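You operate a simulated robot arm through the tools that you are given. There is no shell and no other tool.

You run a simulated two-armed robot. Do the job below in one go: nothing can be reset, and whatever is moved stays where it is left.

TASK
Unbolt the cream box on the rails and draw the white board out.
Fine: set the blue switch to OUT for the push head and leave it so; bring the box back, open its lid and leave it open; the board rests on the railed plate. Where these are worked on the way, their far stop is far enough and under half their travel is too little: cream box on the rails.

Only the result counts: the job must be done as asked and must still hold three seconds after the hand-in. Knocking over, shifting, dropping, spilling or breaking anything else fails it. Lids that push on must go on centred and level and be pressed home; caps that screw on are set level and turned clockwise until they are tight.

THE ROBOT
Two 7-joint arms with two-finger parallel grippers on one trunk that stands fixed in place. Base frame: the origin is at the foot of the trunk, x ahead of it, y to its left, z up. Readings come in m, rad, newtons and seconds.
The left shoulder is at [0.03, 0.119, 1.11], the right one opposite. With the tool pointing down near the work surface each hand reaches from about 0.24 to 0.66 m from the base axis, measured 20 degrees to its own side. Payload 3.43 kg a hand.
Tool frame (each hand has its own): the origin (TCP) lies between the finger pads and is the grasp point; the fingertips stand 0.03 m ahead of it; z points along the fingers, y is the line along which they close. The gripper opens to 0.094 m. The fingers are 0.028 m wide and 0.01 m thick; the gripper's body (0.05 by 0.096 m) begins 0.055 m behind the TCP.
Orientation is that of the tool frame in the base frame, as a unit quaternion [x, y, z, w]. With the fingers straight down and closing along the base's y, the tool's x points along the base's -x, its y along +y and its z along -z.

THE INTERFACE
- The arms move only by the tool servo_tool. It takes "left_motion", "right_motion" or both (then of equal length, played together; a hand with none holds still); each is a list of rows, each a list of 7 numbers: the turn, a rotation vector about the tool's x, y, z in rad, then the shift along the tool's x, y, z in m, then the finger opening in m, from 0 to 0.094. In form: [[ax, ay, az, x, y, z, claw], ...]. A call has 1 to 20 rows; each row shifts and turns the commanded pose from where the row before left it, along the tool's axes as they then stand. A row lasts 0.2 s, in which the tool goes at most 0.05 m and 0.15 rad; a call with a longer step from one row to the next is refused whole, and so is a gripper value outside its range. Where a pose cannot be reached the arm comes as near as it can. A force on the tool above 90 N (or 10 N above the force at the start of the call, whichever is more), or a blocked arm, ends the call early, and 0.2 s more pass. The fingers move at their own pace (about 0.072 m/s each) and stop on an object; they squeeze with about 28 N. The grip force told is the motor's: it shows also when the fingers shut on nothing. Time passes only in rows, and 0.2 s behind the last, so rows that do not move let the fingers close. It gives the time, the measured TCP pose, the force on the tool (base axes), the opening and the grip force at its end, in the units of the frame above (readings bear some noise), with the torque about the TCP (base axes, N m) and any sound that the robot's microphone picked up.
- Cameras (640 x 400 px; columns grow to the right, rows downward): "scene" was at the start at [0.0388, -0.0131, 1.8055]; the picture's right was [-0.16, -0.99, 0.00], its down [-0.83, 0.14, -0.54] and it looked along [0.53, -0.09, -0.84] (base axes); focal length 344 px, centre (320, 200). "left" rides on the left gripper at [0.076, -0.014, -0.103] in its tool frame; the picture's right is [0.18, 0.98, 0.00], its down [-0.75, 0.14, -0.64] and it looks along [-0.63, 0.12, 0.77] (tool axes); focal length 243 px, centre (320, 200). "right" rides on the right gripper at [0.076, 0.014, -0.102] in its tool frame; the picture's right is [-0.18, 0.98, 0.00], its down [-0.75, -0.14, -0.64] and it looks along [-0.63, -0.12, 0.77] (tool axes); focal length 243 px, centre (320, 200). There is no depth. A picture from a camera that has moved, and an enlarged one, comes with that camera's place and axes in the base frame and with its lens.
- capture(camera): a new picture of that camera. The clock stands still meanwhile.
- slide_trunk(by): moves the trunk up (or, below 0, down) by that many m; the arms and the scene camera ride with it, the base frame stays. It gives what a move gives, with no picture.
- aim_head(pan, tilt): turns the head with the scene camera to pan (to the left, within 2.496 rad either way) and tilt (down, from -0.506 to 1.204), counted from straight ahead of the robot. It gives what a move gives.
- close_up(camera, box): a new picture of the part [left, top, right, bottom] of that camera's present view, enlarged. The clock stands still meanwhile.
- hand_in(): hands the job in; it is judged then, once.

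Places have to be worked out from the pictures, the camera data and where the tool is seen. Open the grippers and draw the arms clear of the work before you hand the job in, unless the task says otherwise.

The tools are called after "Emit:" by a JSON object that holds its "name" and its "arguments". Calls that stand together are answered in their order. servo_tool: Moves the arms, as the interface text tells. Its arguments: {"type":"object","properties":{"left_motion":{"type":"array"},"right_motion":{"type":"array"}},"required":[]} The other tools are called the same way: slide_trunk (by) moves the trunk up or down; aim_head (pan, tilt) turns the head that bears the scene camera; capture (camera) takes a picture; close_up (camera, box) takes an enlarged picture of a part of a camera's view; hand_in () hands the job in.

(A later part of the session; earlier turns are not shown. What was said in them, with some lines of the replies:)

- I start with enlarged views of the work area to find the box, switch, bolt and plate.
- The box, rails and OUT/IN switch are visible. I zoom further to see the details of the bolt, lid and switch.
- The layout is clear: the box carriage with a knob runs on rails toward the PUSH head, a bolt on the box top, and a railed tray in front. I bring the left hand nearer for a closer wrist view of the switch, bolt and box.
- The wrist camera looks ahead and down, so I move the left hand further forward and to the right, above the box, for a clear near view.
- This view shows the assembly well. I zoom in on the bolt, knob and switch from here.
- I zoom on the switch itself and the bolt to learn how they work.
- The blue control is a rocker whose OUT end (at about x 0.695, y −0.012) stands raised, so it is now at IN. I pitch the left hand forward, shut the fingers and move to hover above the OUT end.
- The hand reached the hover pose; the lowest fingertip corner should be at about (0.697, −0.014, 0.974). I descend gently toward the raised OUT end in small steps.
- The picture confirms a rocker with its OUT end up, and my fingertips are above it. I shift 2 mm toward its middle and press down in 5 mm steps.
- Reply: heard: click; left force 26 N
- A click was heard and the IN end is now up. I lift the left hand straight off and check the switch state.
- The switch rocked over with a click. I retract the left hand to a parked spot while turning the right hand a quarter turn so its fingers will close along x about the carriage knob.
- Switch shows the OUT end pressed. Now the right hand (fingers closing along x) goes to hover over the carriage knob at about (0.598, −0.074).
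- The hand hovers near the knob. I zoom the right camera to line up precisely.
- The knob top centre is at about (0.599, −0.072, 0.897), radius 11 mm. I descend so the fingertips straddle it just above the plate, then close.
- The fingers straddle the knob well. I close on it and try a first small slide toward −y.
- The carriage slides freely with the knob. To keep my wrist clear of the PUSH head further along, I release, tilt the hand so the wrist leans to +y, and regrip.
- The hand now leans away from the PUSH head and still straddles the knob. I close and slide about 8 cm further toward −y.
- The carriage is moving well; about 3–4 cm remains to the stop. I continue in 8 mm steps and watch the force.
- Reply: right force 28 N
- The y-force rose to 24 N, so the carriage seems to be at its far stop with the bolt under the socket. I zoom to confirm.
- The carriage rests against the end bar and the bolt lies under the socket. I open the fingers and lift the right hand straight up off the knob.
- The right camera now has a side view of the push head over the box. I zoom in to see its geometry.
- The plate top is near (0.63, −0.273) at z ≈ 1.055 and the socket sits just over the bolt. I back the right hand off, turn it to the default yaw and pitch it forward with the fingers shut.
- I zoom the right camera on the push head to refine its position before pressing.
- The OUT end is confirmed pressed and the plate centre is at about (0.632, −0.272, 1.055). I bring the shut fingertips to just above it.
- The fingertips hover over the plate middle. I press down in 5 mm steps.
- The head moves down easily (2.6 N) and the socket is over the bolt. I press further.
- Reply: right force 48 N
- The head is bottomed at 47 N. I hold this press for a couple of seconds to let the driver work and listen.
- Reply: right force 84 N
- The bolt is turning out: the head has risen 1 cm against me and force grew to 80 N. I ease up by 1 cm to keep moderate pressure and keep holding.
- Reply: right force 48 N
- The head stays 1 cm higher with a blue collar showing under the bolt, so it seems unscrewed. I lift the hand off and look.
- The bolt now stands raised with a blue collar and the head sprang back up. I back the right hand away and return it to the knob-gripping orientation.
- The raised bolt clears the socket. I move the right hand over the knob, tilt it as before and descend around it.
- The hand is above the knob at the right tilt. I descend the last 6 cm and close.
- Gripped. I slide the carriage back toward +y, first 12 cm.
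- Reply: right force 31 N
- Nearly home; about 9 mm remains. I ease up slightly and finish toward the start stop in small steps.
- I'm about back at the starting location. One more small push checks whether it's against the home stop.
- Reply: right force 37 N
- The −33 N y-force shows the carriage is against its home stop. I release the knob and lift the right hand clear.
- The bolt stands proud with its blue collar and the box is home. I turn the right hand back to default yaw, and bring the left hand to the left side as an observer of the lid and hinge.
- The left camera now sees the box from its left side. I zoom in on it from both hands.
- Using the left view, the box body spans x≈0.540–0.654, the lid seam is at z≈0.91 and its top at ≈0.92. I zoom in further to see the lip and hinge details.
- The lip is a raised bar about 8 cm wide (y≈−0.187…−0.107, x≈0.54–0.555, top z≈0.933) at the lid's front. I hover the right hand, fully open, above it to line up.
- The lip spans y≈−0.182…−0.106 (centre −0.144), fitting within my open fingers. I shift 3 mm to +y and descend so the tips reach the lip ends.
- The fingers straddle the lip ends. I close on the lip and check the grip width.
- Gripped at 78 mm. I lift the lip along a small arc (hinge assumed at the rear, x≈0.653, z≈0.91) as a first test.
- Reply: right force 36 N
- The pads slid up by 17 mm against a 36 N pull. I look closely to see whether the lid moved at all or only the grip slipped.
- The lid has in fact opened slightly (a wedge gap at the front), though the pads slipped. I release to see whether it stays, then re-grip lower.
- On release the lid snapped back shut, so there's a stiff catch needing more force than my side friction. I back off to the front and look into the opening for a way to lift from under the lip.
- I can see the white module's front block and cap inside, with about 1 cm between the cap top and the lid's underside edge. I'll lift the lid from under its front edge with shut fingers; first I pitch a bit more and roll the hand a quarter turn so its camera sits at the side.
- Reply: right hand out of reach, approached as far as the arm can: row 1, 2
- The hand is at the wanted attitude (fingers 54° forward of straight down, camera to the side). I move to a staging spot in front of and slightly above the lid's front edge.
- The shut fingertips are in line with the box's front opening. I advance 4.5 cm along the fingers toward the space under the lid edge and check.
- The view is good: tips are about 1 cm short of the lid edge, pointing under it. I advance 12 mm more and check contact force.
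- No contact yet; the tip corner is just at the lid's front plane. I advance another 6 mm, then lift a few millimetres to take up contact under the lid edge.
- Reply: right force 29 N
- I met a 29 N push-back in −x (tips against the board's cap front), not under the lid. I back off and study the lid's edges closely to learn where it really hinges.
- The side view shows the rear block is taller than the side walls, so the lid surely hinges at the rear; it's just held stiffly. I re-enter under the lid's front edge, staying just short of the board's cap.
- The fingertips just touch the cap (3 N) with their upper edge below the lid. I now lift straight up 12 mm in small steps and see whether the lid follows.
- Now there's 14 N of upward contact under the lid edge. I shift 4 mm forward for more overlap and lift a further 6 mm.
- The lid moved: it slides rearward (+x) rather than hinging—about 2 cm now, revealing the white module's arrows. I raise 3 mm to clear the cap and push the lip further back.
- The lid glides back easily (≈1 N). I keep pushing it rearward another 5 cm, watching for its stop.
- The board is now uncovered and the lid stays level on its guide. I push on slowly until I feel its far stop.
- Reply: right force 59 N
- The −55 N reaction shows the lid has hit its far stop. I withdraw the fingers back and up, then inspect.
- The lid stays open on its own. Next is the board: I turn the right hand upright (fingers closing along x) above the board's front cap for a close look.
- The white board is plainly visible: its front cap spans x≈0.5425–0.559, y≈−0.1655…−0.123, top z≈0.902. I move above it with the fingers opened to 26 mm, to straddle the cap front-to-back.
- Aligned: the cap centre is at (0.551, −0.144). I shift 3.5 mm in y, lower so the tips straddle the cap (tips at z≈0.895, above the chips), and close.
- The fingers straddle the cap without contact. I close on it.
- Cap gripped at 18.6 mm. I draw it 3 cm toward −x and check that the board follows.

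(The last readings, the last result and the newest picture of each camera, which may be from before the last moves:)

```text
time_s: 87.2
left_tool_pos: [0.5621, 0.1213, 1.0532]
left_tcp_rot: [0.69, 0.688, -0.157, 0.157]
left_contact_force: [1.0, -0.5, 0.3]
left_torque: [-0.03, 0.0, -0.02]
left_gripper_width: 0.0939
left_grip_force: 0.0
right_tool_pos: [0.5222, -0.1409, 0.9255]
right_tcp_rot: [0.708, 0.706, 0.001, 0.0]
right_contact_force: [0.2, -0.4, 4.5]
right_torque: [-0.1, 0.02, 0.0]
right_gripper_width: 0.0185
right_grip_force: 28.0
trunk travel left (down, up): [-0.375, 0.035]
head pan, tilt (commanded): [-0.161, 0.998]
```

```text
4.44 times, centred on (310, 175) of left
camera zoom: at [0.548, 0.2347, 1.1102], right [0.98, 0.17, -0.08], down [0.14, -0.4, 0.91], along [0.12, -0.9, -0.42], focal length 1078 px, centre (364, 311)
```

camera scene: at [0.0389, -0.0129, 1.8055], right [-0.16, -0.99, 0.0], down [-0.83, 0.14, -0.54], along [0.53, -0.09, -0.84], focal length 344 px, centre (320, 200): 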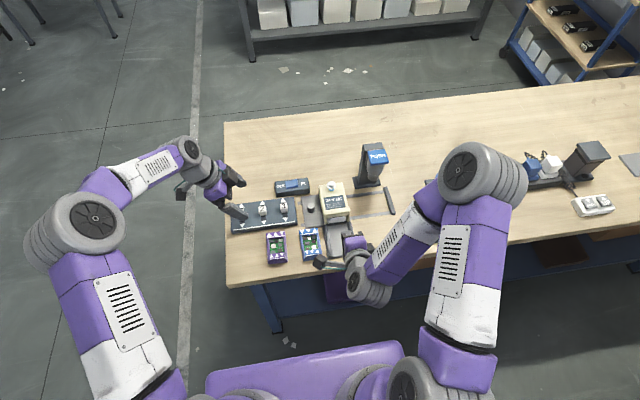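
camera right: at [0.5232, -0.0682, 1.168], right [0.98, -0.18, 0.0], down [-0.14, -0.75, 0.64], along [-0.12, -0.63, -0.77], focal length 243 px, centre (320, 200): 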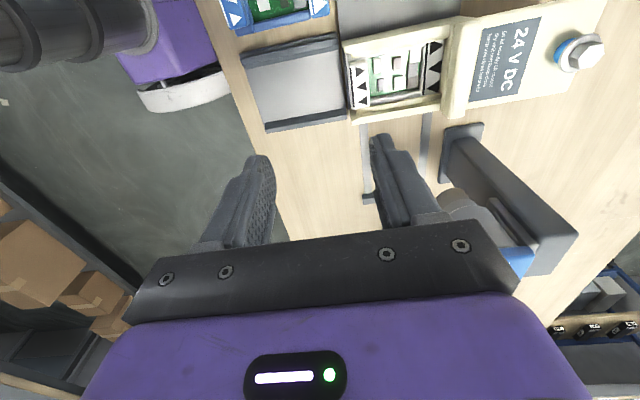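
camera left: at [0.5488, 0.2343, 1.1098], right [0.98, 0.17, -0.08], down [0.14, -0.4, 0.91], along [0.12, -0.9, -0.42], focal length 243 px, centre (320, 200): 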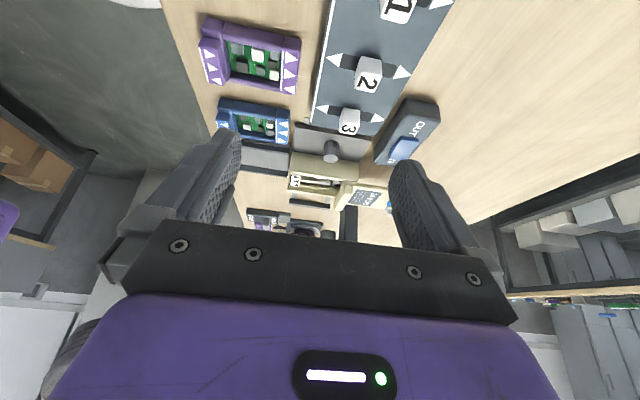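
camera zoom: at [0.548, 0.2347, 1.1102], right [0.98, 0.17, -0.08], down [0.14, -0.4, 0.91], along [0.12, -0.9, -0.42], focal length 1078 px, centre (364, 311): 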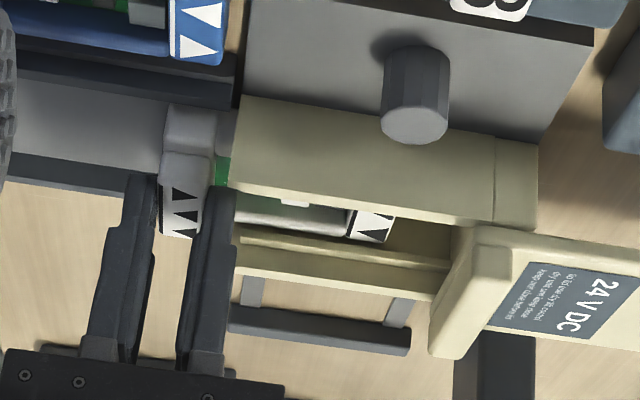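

The board slides out freely with the grip. I keep drawing it 5.5 cm more, then check before the last bit.

Emit:
{"name": "servo_tool", "arguments": {"right_motion": [[0, 0, 0, 0, -0.01, 0, 0.01], [0, 0, 0, 0, -0.01, 0, 0.01], [0, 0, 0, 0, -0.01, 0, 0.01], [0, 0, 0, 0, -0.01, 0, 0.01], [0, 0, 0, 0, -0.01, 0, 0.01], [0, 0, 0, 0, -0.005, 0, 0.01], [0, 0, 0, 0, 0, 0, 0.01]]}}

Emit:
{"name": "capture", "arguments": {"camera": "right"}}

Emit:
{"name": "close_up", "arguments": {"camera": "right", "box": [200, 10, 460, 200]}}

Emit:
{"name": "close_up", "arguments": {"camera": "left", "box": [220, 120, 380, 220]}}

```text
time_s: 88.8
left_tool_pos: [0.5631, 0.1207, 1.0528]
left_tcp_rot: [0.69, 0.689, -0.158, 0.158]
left_contact_force: [0.0, -0.3, 1.1]
left_torque: [0.02, -0.04, 0.01]
left_gripper_width: 0.0941
left_grip_force: 0.1
right_tool_pos: [0.4685, -0.14, 0.9262]
right_tcp_rot: [0.707, 0.707, 0.002, 0.002]
right_contact_force: [8.0, -3.3, 20.2]
right_torque: [-0.04, -0.21, -0.05]
right_gripper_width: 0.0184
right_grip_force: 27.9
trunk travel left (down, up): [-0.375, 0.035]
head pan, tilt (commanded): [-0.161, 0.998]
```

```text
taken
camera right: at [0.4816, -0.0635, 1.0264], right [0.98, -0.19, 0.0], down [-0.14, -0.75, 0.64], along [-0.12, -0.63, -0.77], focal length 243 px, centre (320, 200)
```

right: 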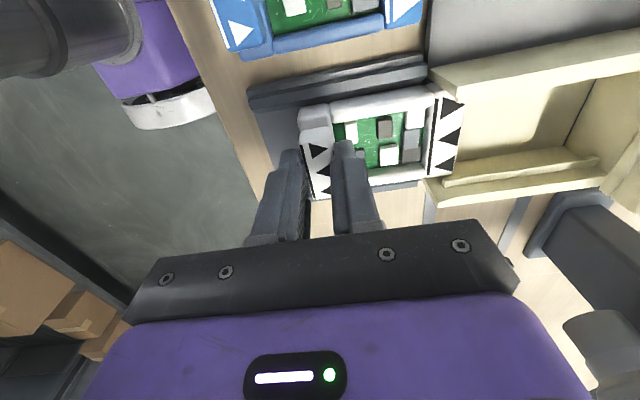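

```text
2.11 times, centred on (330, 105) of right
camera zoom: at [0.4816, -0.0635, 1.0264], right [0.98, -0.19, 0.0], down [-0.14, -0.75, 0.64], along [-0.12, -0.63, -0.77], focal length 511 px, centre (299, 400)
```

zoom: 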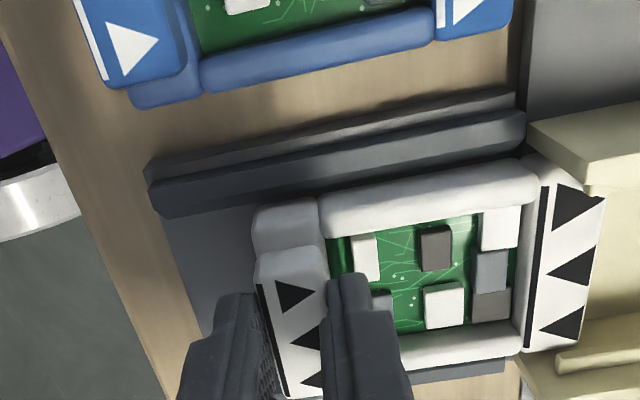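

```text
4.00 times, centred on (300, 170) of left
camera zoom: at [0.5479, 0.2346, 1.1103], right [0.98, 0.17, -0.08], down [0.14, -0.4, 0.91], along [0.12, -0.9, -0.42], focal length 970 px, centre (400, 320)
```

zoom: 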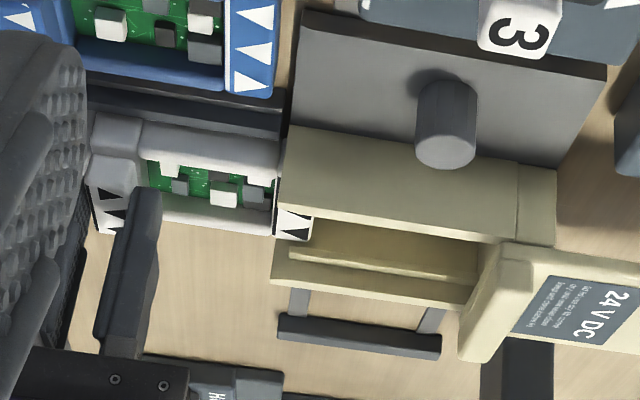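

About 8.3 cm out; the board now spans x≈0.459–0.547 against the plate's 0.432–0.536. I draw it a final 19 mm to centre it on the railed plate.

Emit:
{"name": "servo_tool", "arguments": {"right_motion": [[0, 0, 0, 0, -0.006, 0, 0.01], [0, 0, 0, 0, -0.006, 0, 0.01], [0, 0, 0, 0, -0.0065, 0, 0.01], [0, 0, 0, 0, 0, 0, 0.01]]}}

Emit:
{"name": "close_up", "arguments": {"camera": "right", "box": [200, 10, 460, 200]}}

Emit:
{"name": "close_up", "arguments": {"camera": "left", "box": [220, 120, 380, 220]}}

```text
time_s: 89.8
left_tool_pos: [0.5617, 0.1211, 1.0521]
left_tcp_rot: [0.69, 0.689, -0.158, 0.158]
left_contact_force: [0.5, -0.1, 0.5]
left_torque: [0.0, -0.01, 0.0]
left_gripper_width: 0.0941
left_grip_force: 0.2
right_tool_pos: [0.4465, -0.1402, 0.9262]
right_tcp_rot: [0.707, 0.707, 0.0, -0.001]
right_contact_force: [6.4, -4.2, 15.9]
right_torque: [-0.07, -0.2, -0.03]
right_gripper_width: 0.0182
right_grip_force: 27.6
trunk travel left (down, up): [-0.375, 0.035]
head pan, tilt (commanded): [-0.161, 0.998]
```

```text
2.11 times, centred on (330, 105) of right
camera zoom: at [0.4606, -0.0634, 1.0262], right [0.98, -0.18, 0.0], down [-0.14, -0.75, 0.64], along [-0.12, -0.63, -0.77], focal length 511 px, centre (299, 400)
```

zoom: 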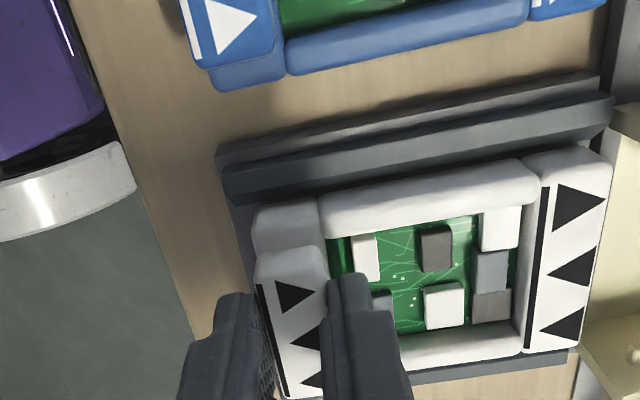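

```text
4.00 times, centred on (300, 170) of left
camera zoom: at [0.548, 0.2344, 1.1102], right [0.98, 0.17, -0.08], down [0.14, -0.4, 0.91], along [0.12, -0.9, -0.42], focal length 970 px, centre (400, 320)
```

zoom: 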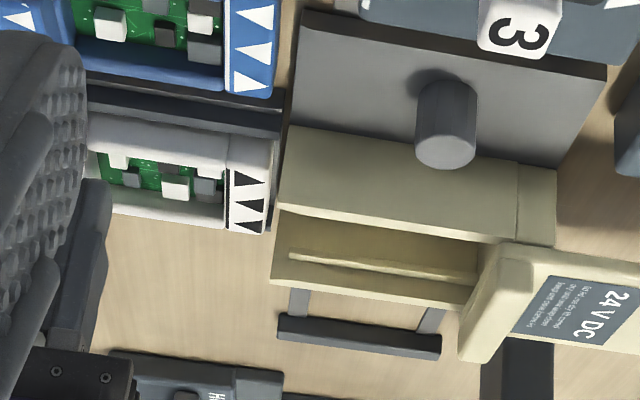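

The board lies fully on the railed plate (x≈0.438–0.526). I open the fingers slightly and lift straight up.

Emit:
{"name": "servo_tool", "arguments": {"right_motion": [[0, 0, 0, 0, 0, 0, 0.026], [0, 0, 0, 0, 0, 0, 0.026], [0, 0, 0, 0, 0, -0.01, 0.026], [0, 0, 0, 0, 0, -0.02, 0.026], [0, 0, 0, 0, 0, -0.04, 0.03], [0, 0, 0, 0, 0, -0.04, 0.05], [0, 0, 0, 0, 0, -0.04, 0.05], [0, 0, 0, 0, 0, 0, 0.05]]}}

Emit:
{"name": "capture", "arguments": {"camera": "right"}}

Emit:
{"name": "close_up", "arguments": {"camera": "left", "box": [220, 120, 400, 230]}}

```text
time_s: 91.6
left_tool_pos: [0.5635, 0.1215, 1.0519]
left_tcp_rot: [0.689, 0.69, -0.158, 0.157]
left_contact_force: [-0.5, 0.6, 0.2]
left_torque: [0.01, 0.04, 0.02]
left_gripper_width: 0.094
left_grip_force: 0.1
right_tool_pos: [0.4473, -0.1415, 1.0743]
right_tcp_rot: [0.708, 0.707, -0.001, -0.001]
right_contact_force: [-0.7, -0.3, 0.2]
right_torque: [-0.01, 0.02, -0.05]
right_gripper_width: 0.0499
right_grip_force: 0.1
trunk travel left (down, up): [-0.375, 0.035]
head pan, tilt (commanded): [-0.161, 0.998]
```

```text
taken
camera right: at [0.4616, -0.0649, 1.1747], right [0.98, -0.18, 0.0], down [-0.14, -0.75, 0.64], along [-0.12, -0.63, -0.77], focal length 243 px, centre (320, 200)
```

right: 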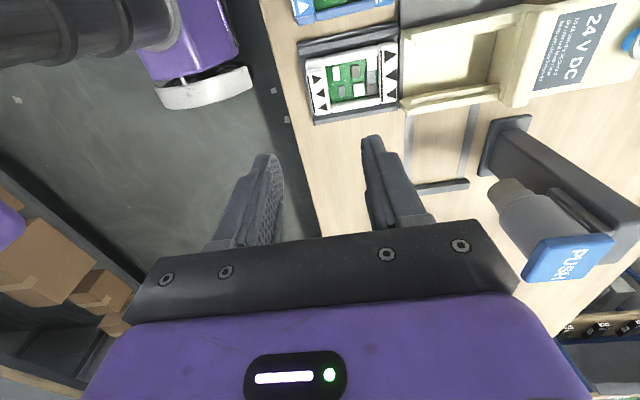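

```text
3.56 times, centred on (310, 175) of left
camera zoom: at [0.5487, 0.2345, 1.1098], right [0.98, 0.17, -0.08], down [0.14, -0.4, 0.91], along [0.12, -0.9, -0.42], focal length 863 px, centre (356, 289)
```

zoom: 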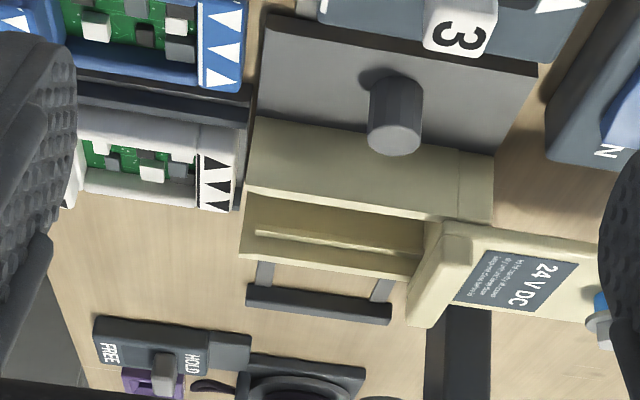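

The board is free on the plate. I check closely that it sits flat between the rails and that lid and switch are as wanted.

Emit:
{"name": "close_up", "arguments": {"camera": "right", "box": [290, 20, 420, 130]}}

Emit:
{"name": "close_up", "arguments": {"camera": "right", "box": [390, 0, 640, 130]}}

Emit:
{"name": "close_up", "arguments": {"camera": "scene", "box": [260, 150, 400, 270]}}

```text
3.64 times, centred on (355, 75) of right
camera zoom: at [0.4616, -0.0649, 1.1747], right [0.98, -0.18, 0.0], down [-0.14, -0.75, 0.64], along [-0.12, -0.63, -0.77], focal length 882 px, centre (193, 654)
```

zoom: 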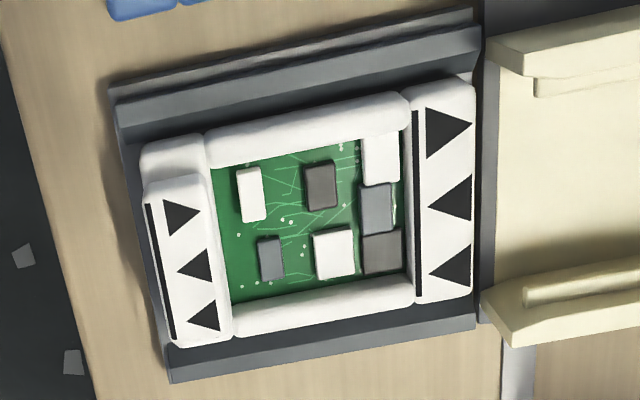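

```text
2.56 times, centred on (515, 65) of right
camera zoom: at [0.4616, -0.0649, 1.1747], right [0.98, -0.18, 0.0], down [-0.14, -0.75, 0.64], along [-0.12, -0.63, -0.77], focal length 621 px, centre (-179, 546)
```

zoom: 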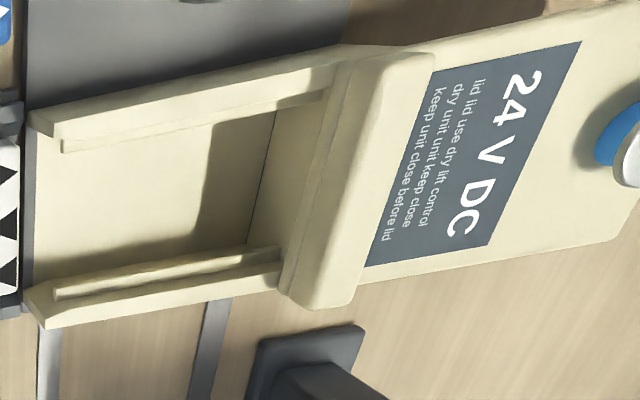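

```text
3.33 times, centred on (330, 210) of scene
camera zoom: at [0.0396, -0.0133, 1.8054], right [-0.16, -0.99, 0.0], down [-0.83, 0.14, -0.54], along [0.53, -0.09, -0.84], focal length 1145 px, centre (287, 167)
```

zoom: 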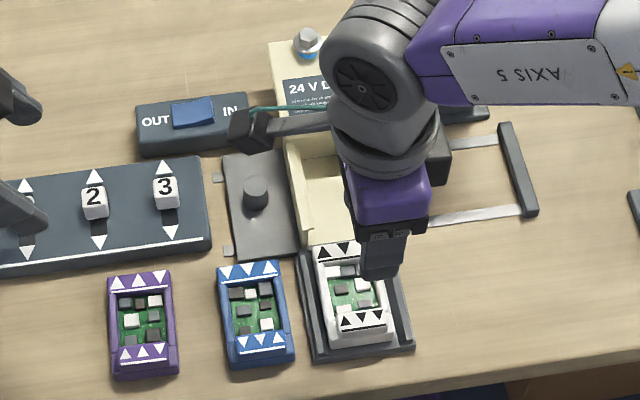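

Everything looks as asked: the board lies flat between the plate's rails, the lid is slid fully back, the box is home and the switch is at OUT. I draw both arms up and clear.

Emit:
{"name": "servo_tool", "arguments": {"left_motion": [[0, 0, 0, -0.0131, 0, -0.027, 0.094], [0, 0, 0, -0.0131, 0, -0.027, 0.094], [0, 0, 0, -0.0131, 0, -0.027, 0.094], [0, 0, 0, -0.0131, 0, -0.027, 0.094], [0, 0, 0, 0.0225, -0.03, -0.011, 0.094], [0, 0, 0, 0.0225, -0.03, -0.011, 0.094], [0, 0, 0, 0.0225, -0.03, -0.011, 0.094], [0, 0, 0, 0.0225, -0.03, -0.011, 0.094], [0, 0, 0, 0, 0, 0, 0.094]], "right_motion": [[0, 0, 0, 0, 0, -0.035, 0.05], [0, 0, 0, 0, 0, -0.035, 0.06], [0, 0, 0, 0, 0, -0.035, 0.08], [0, 0, 0, 0, 0, -0.035, 0.094], [0, 0, 0, -0.035, -0.02, 0, 0.094], [0, 0, 0, -0.035, -0.02, 0, 0.094], [0, 0, 0, -0.035, -0.02, 0, 0.094], [0, 0, 0, -0.035, -0.02, 0, 0.094], [0, 0, 0, 0, 0, 0, 0.094]]}}

Emit:
{"name": "capture", "arguments": {"camera": "scene"}}

Emit:
{"name": "close_up", "arguments": {"camera": "scene", "box": [220, 130, 420, 270]}}

Emit:
{"name": "close_up", "arguments": {"camera": "scene", "box": [400, 130, 640, 270]}}

```text
time_s: 93.6
left_tool_pos: [0.4442, 0.2204, 1.1697]
left_tcp_rot: [0.69, 0.689, -0.159, 0.157]
left_contact_force: [0.0, 0.1, 0.0]
left_torque: [-0.02, 0.03, -0.05]
left_gripper_width: 0.0941
left_grip_force: 0.1
right_tool_pos: [0.3679, -0.2828, 1.2168]
right_tcp_rot: [0.707, 0.707, 0.0, -0.001]
right_contact_force: [0.3, -0.1, 0.4]
right_torque: [-0.03, 0.04, 0.01]
right_gripper_width: 0.0942
right_grip_force: 0.1
trunk travel left (down, up): [-0.375, 0.035]
head pan, tilt (commanded): [-0.161, 0.998]
```

```text
taken
camera scene: at [0.0407, -0.0133, 1.8054], right [-0.16, -0.99, 0.0], down [-0.83, 0.14, -0.54], along [0.53, -0.09, -0.84], focal length 344 px, centre (320, 200)
```

scene: 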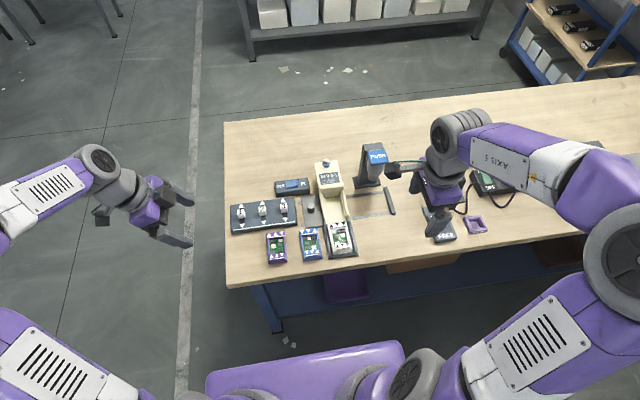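

```text
2.86 times, centred on (320, 200) of scene
camera zoom: at [0.0407, -0.0133, 1.8054], right [-0.16, -0.99, 0.0], down [-0.83, 0.14, -0.54], along [0.53, -0.09, -0.84], focal length 982 px, centre (320, 200)
```

zoom: 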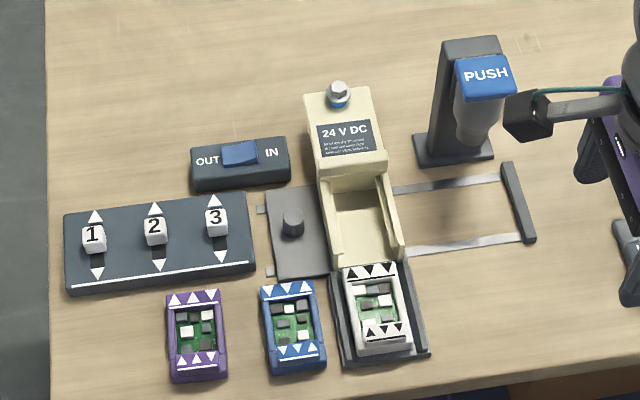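

```text
2.67 times, centred on (520, 200) of scene
camera zoom: at [0.0407, -0.0133, 1.8054], right [-0.16, -0.99, 0.0], down [-0.83, 0.14, -0.54], along [0.53, -0.09, -0.84], focal length 916 px, centre (-213, 200)
```

zoom: 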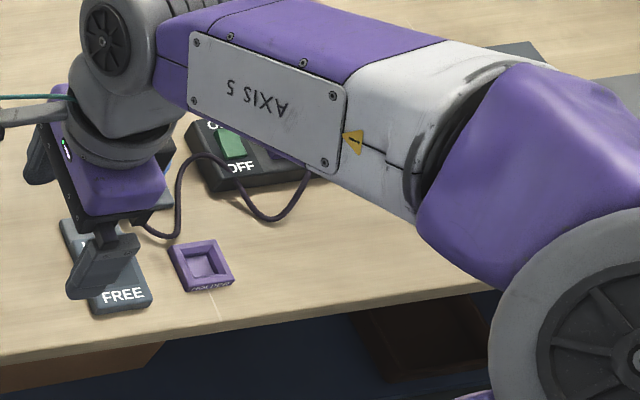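

The final views confirm it. The box is home, the lid is slid open and the bolt is out. The white board rests on the railed plate, the switch is at OUT, and both grippers are open and clear. Nothing else has moved, so I hand in.

Emit:
{"name": "hand_in", "arguments": {}}

```text
The job is handed in.
```

The white board is out of the cream box and lies flat on the railed plate, and I've handed the job in. I haven't seen a verdict from the judging.

- **Switch:** the blue switch clicked over to OUT, and I left it there.
- **Unbolting:** I slid the box to its far stop under the push head and pressed the head down. The bolt rose about 1 cm, with a blue collar showing beneath it.
- **Box:** it is back against its home stop.
- **Lid:** it turned out to slide towards the back rather than hinge. It is pushed to its far stop and stays open.
- **Board:** it lies fully between the plate's rails.
- **Arms:** both grippers are open and clear of the work. Nothing else on the table looked moved in the last pictures.

While working out the lid, I first tried lifting it. The grip slipped at about 36 N, and later the fingertips pushed on the board's front end with about 29 N. I saw no damage afterwards.
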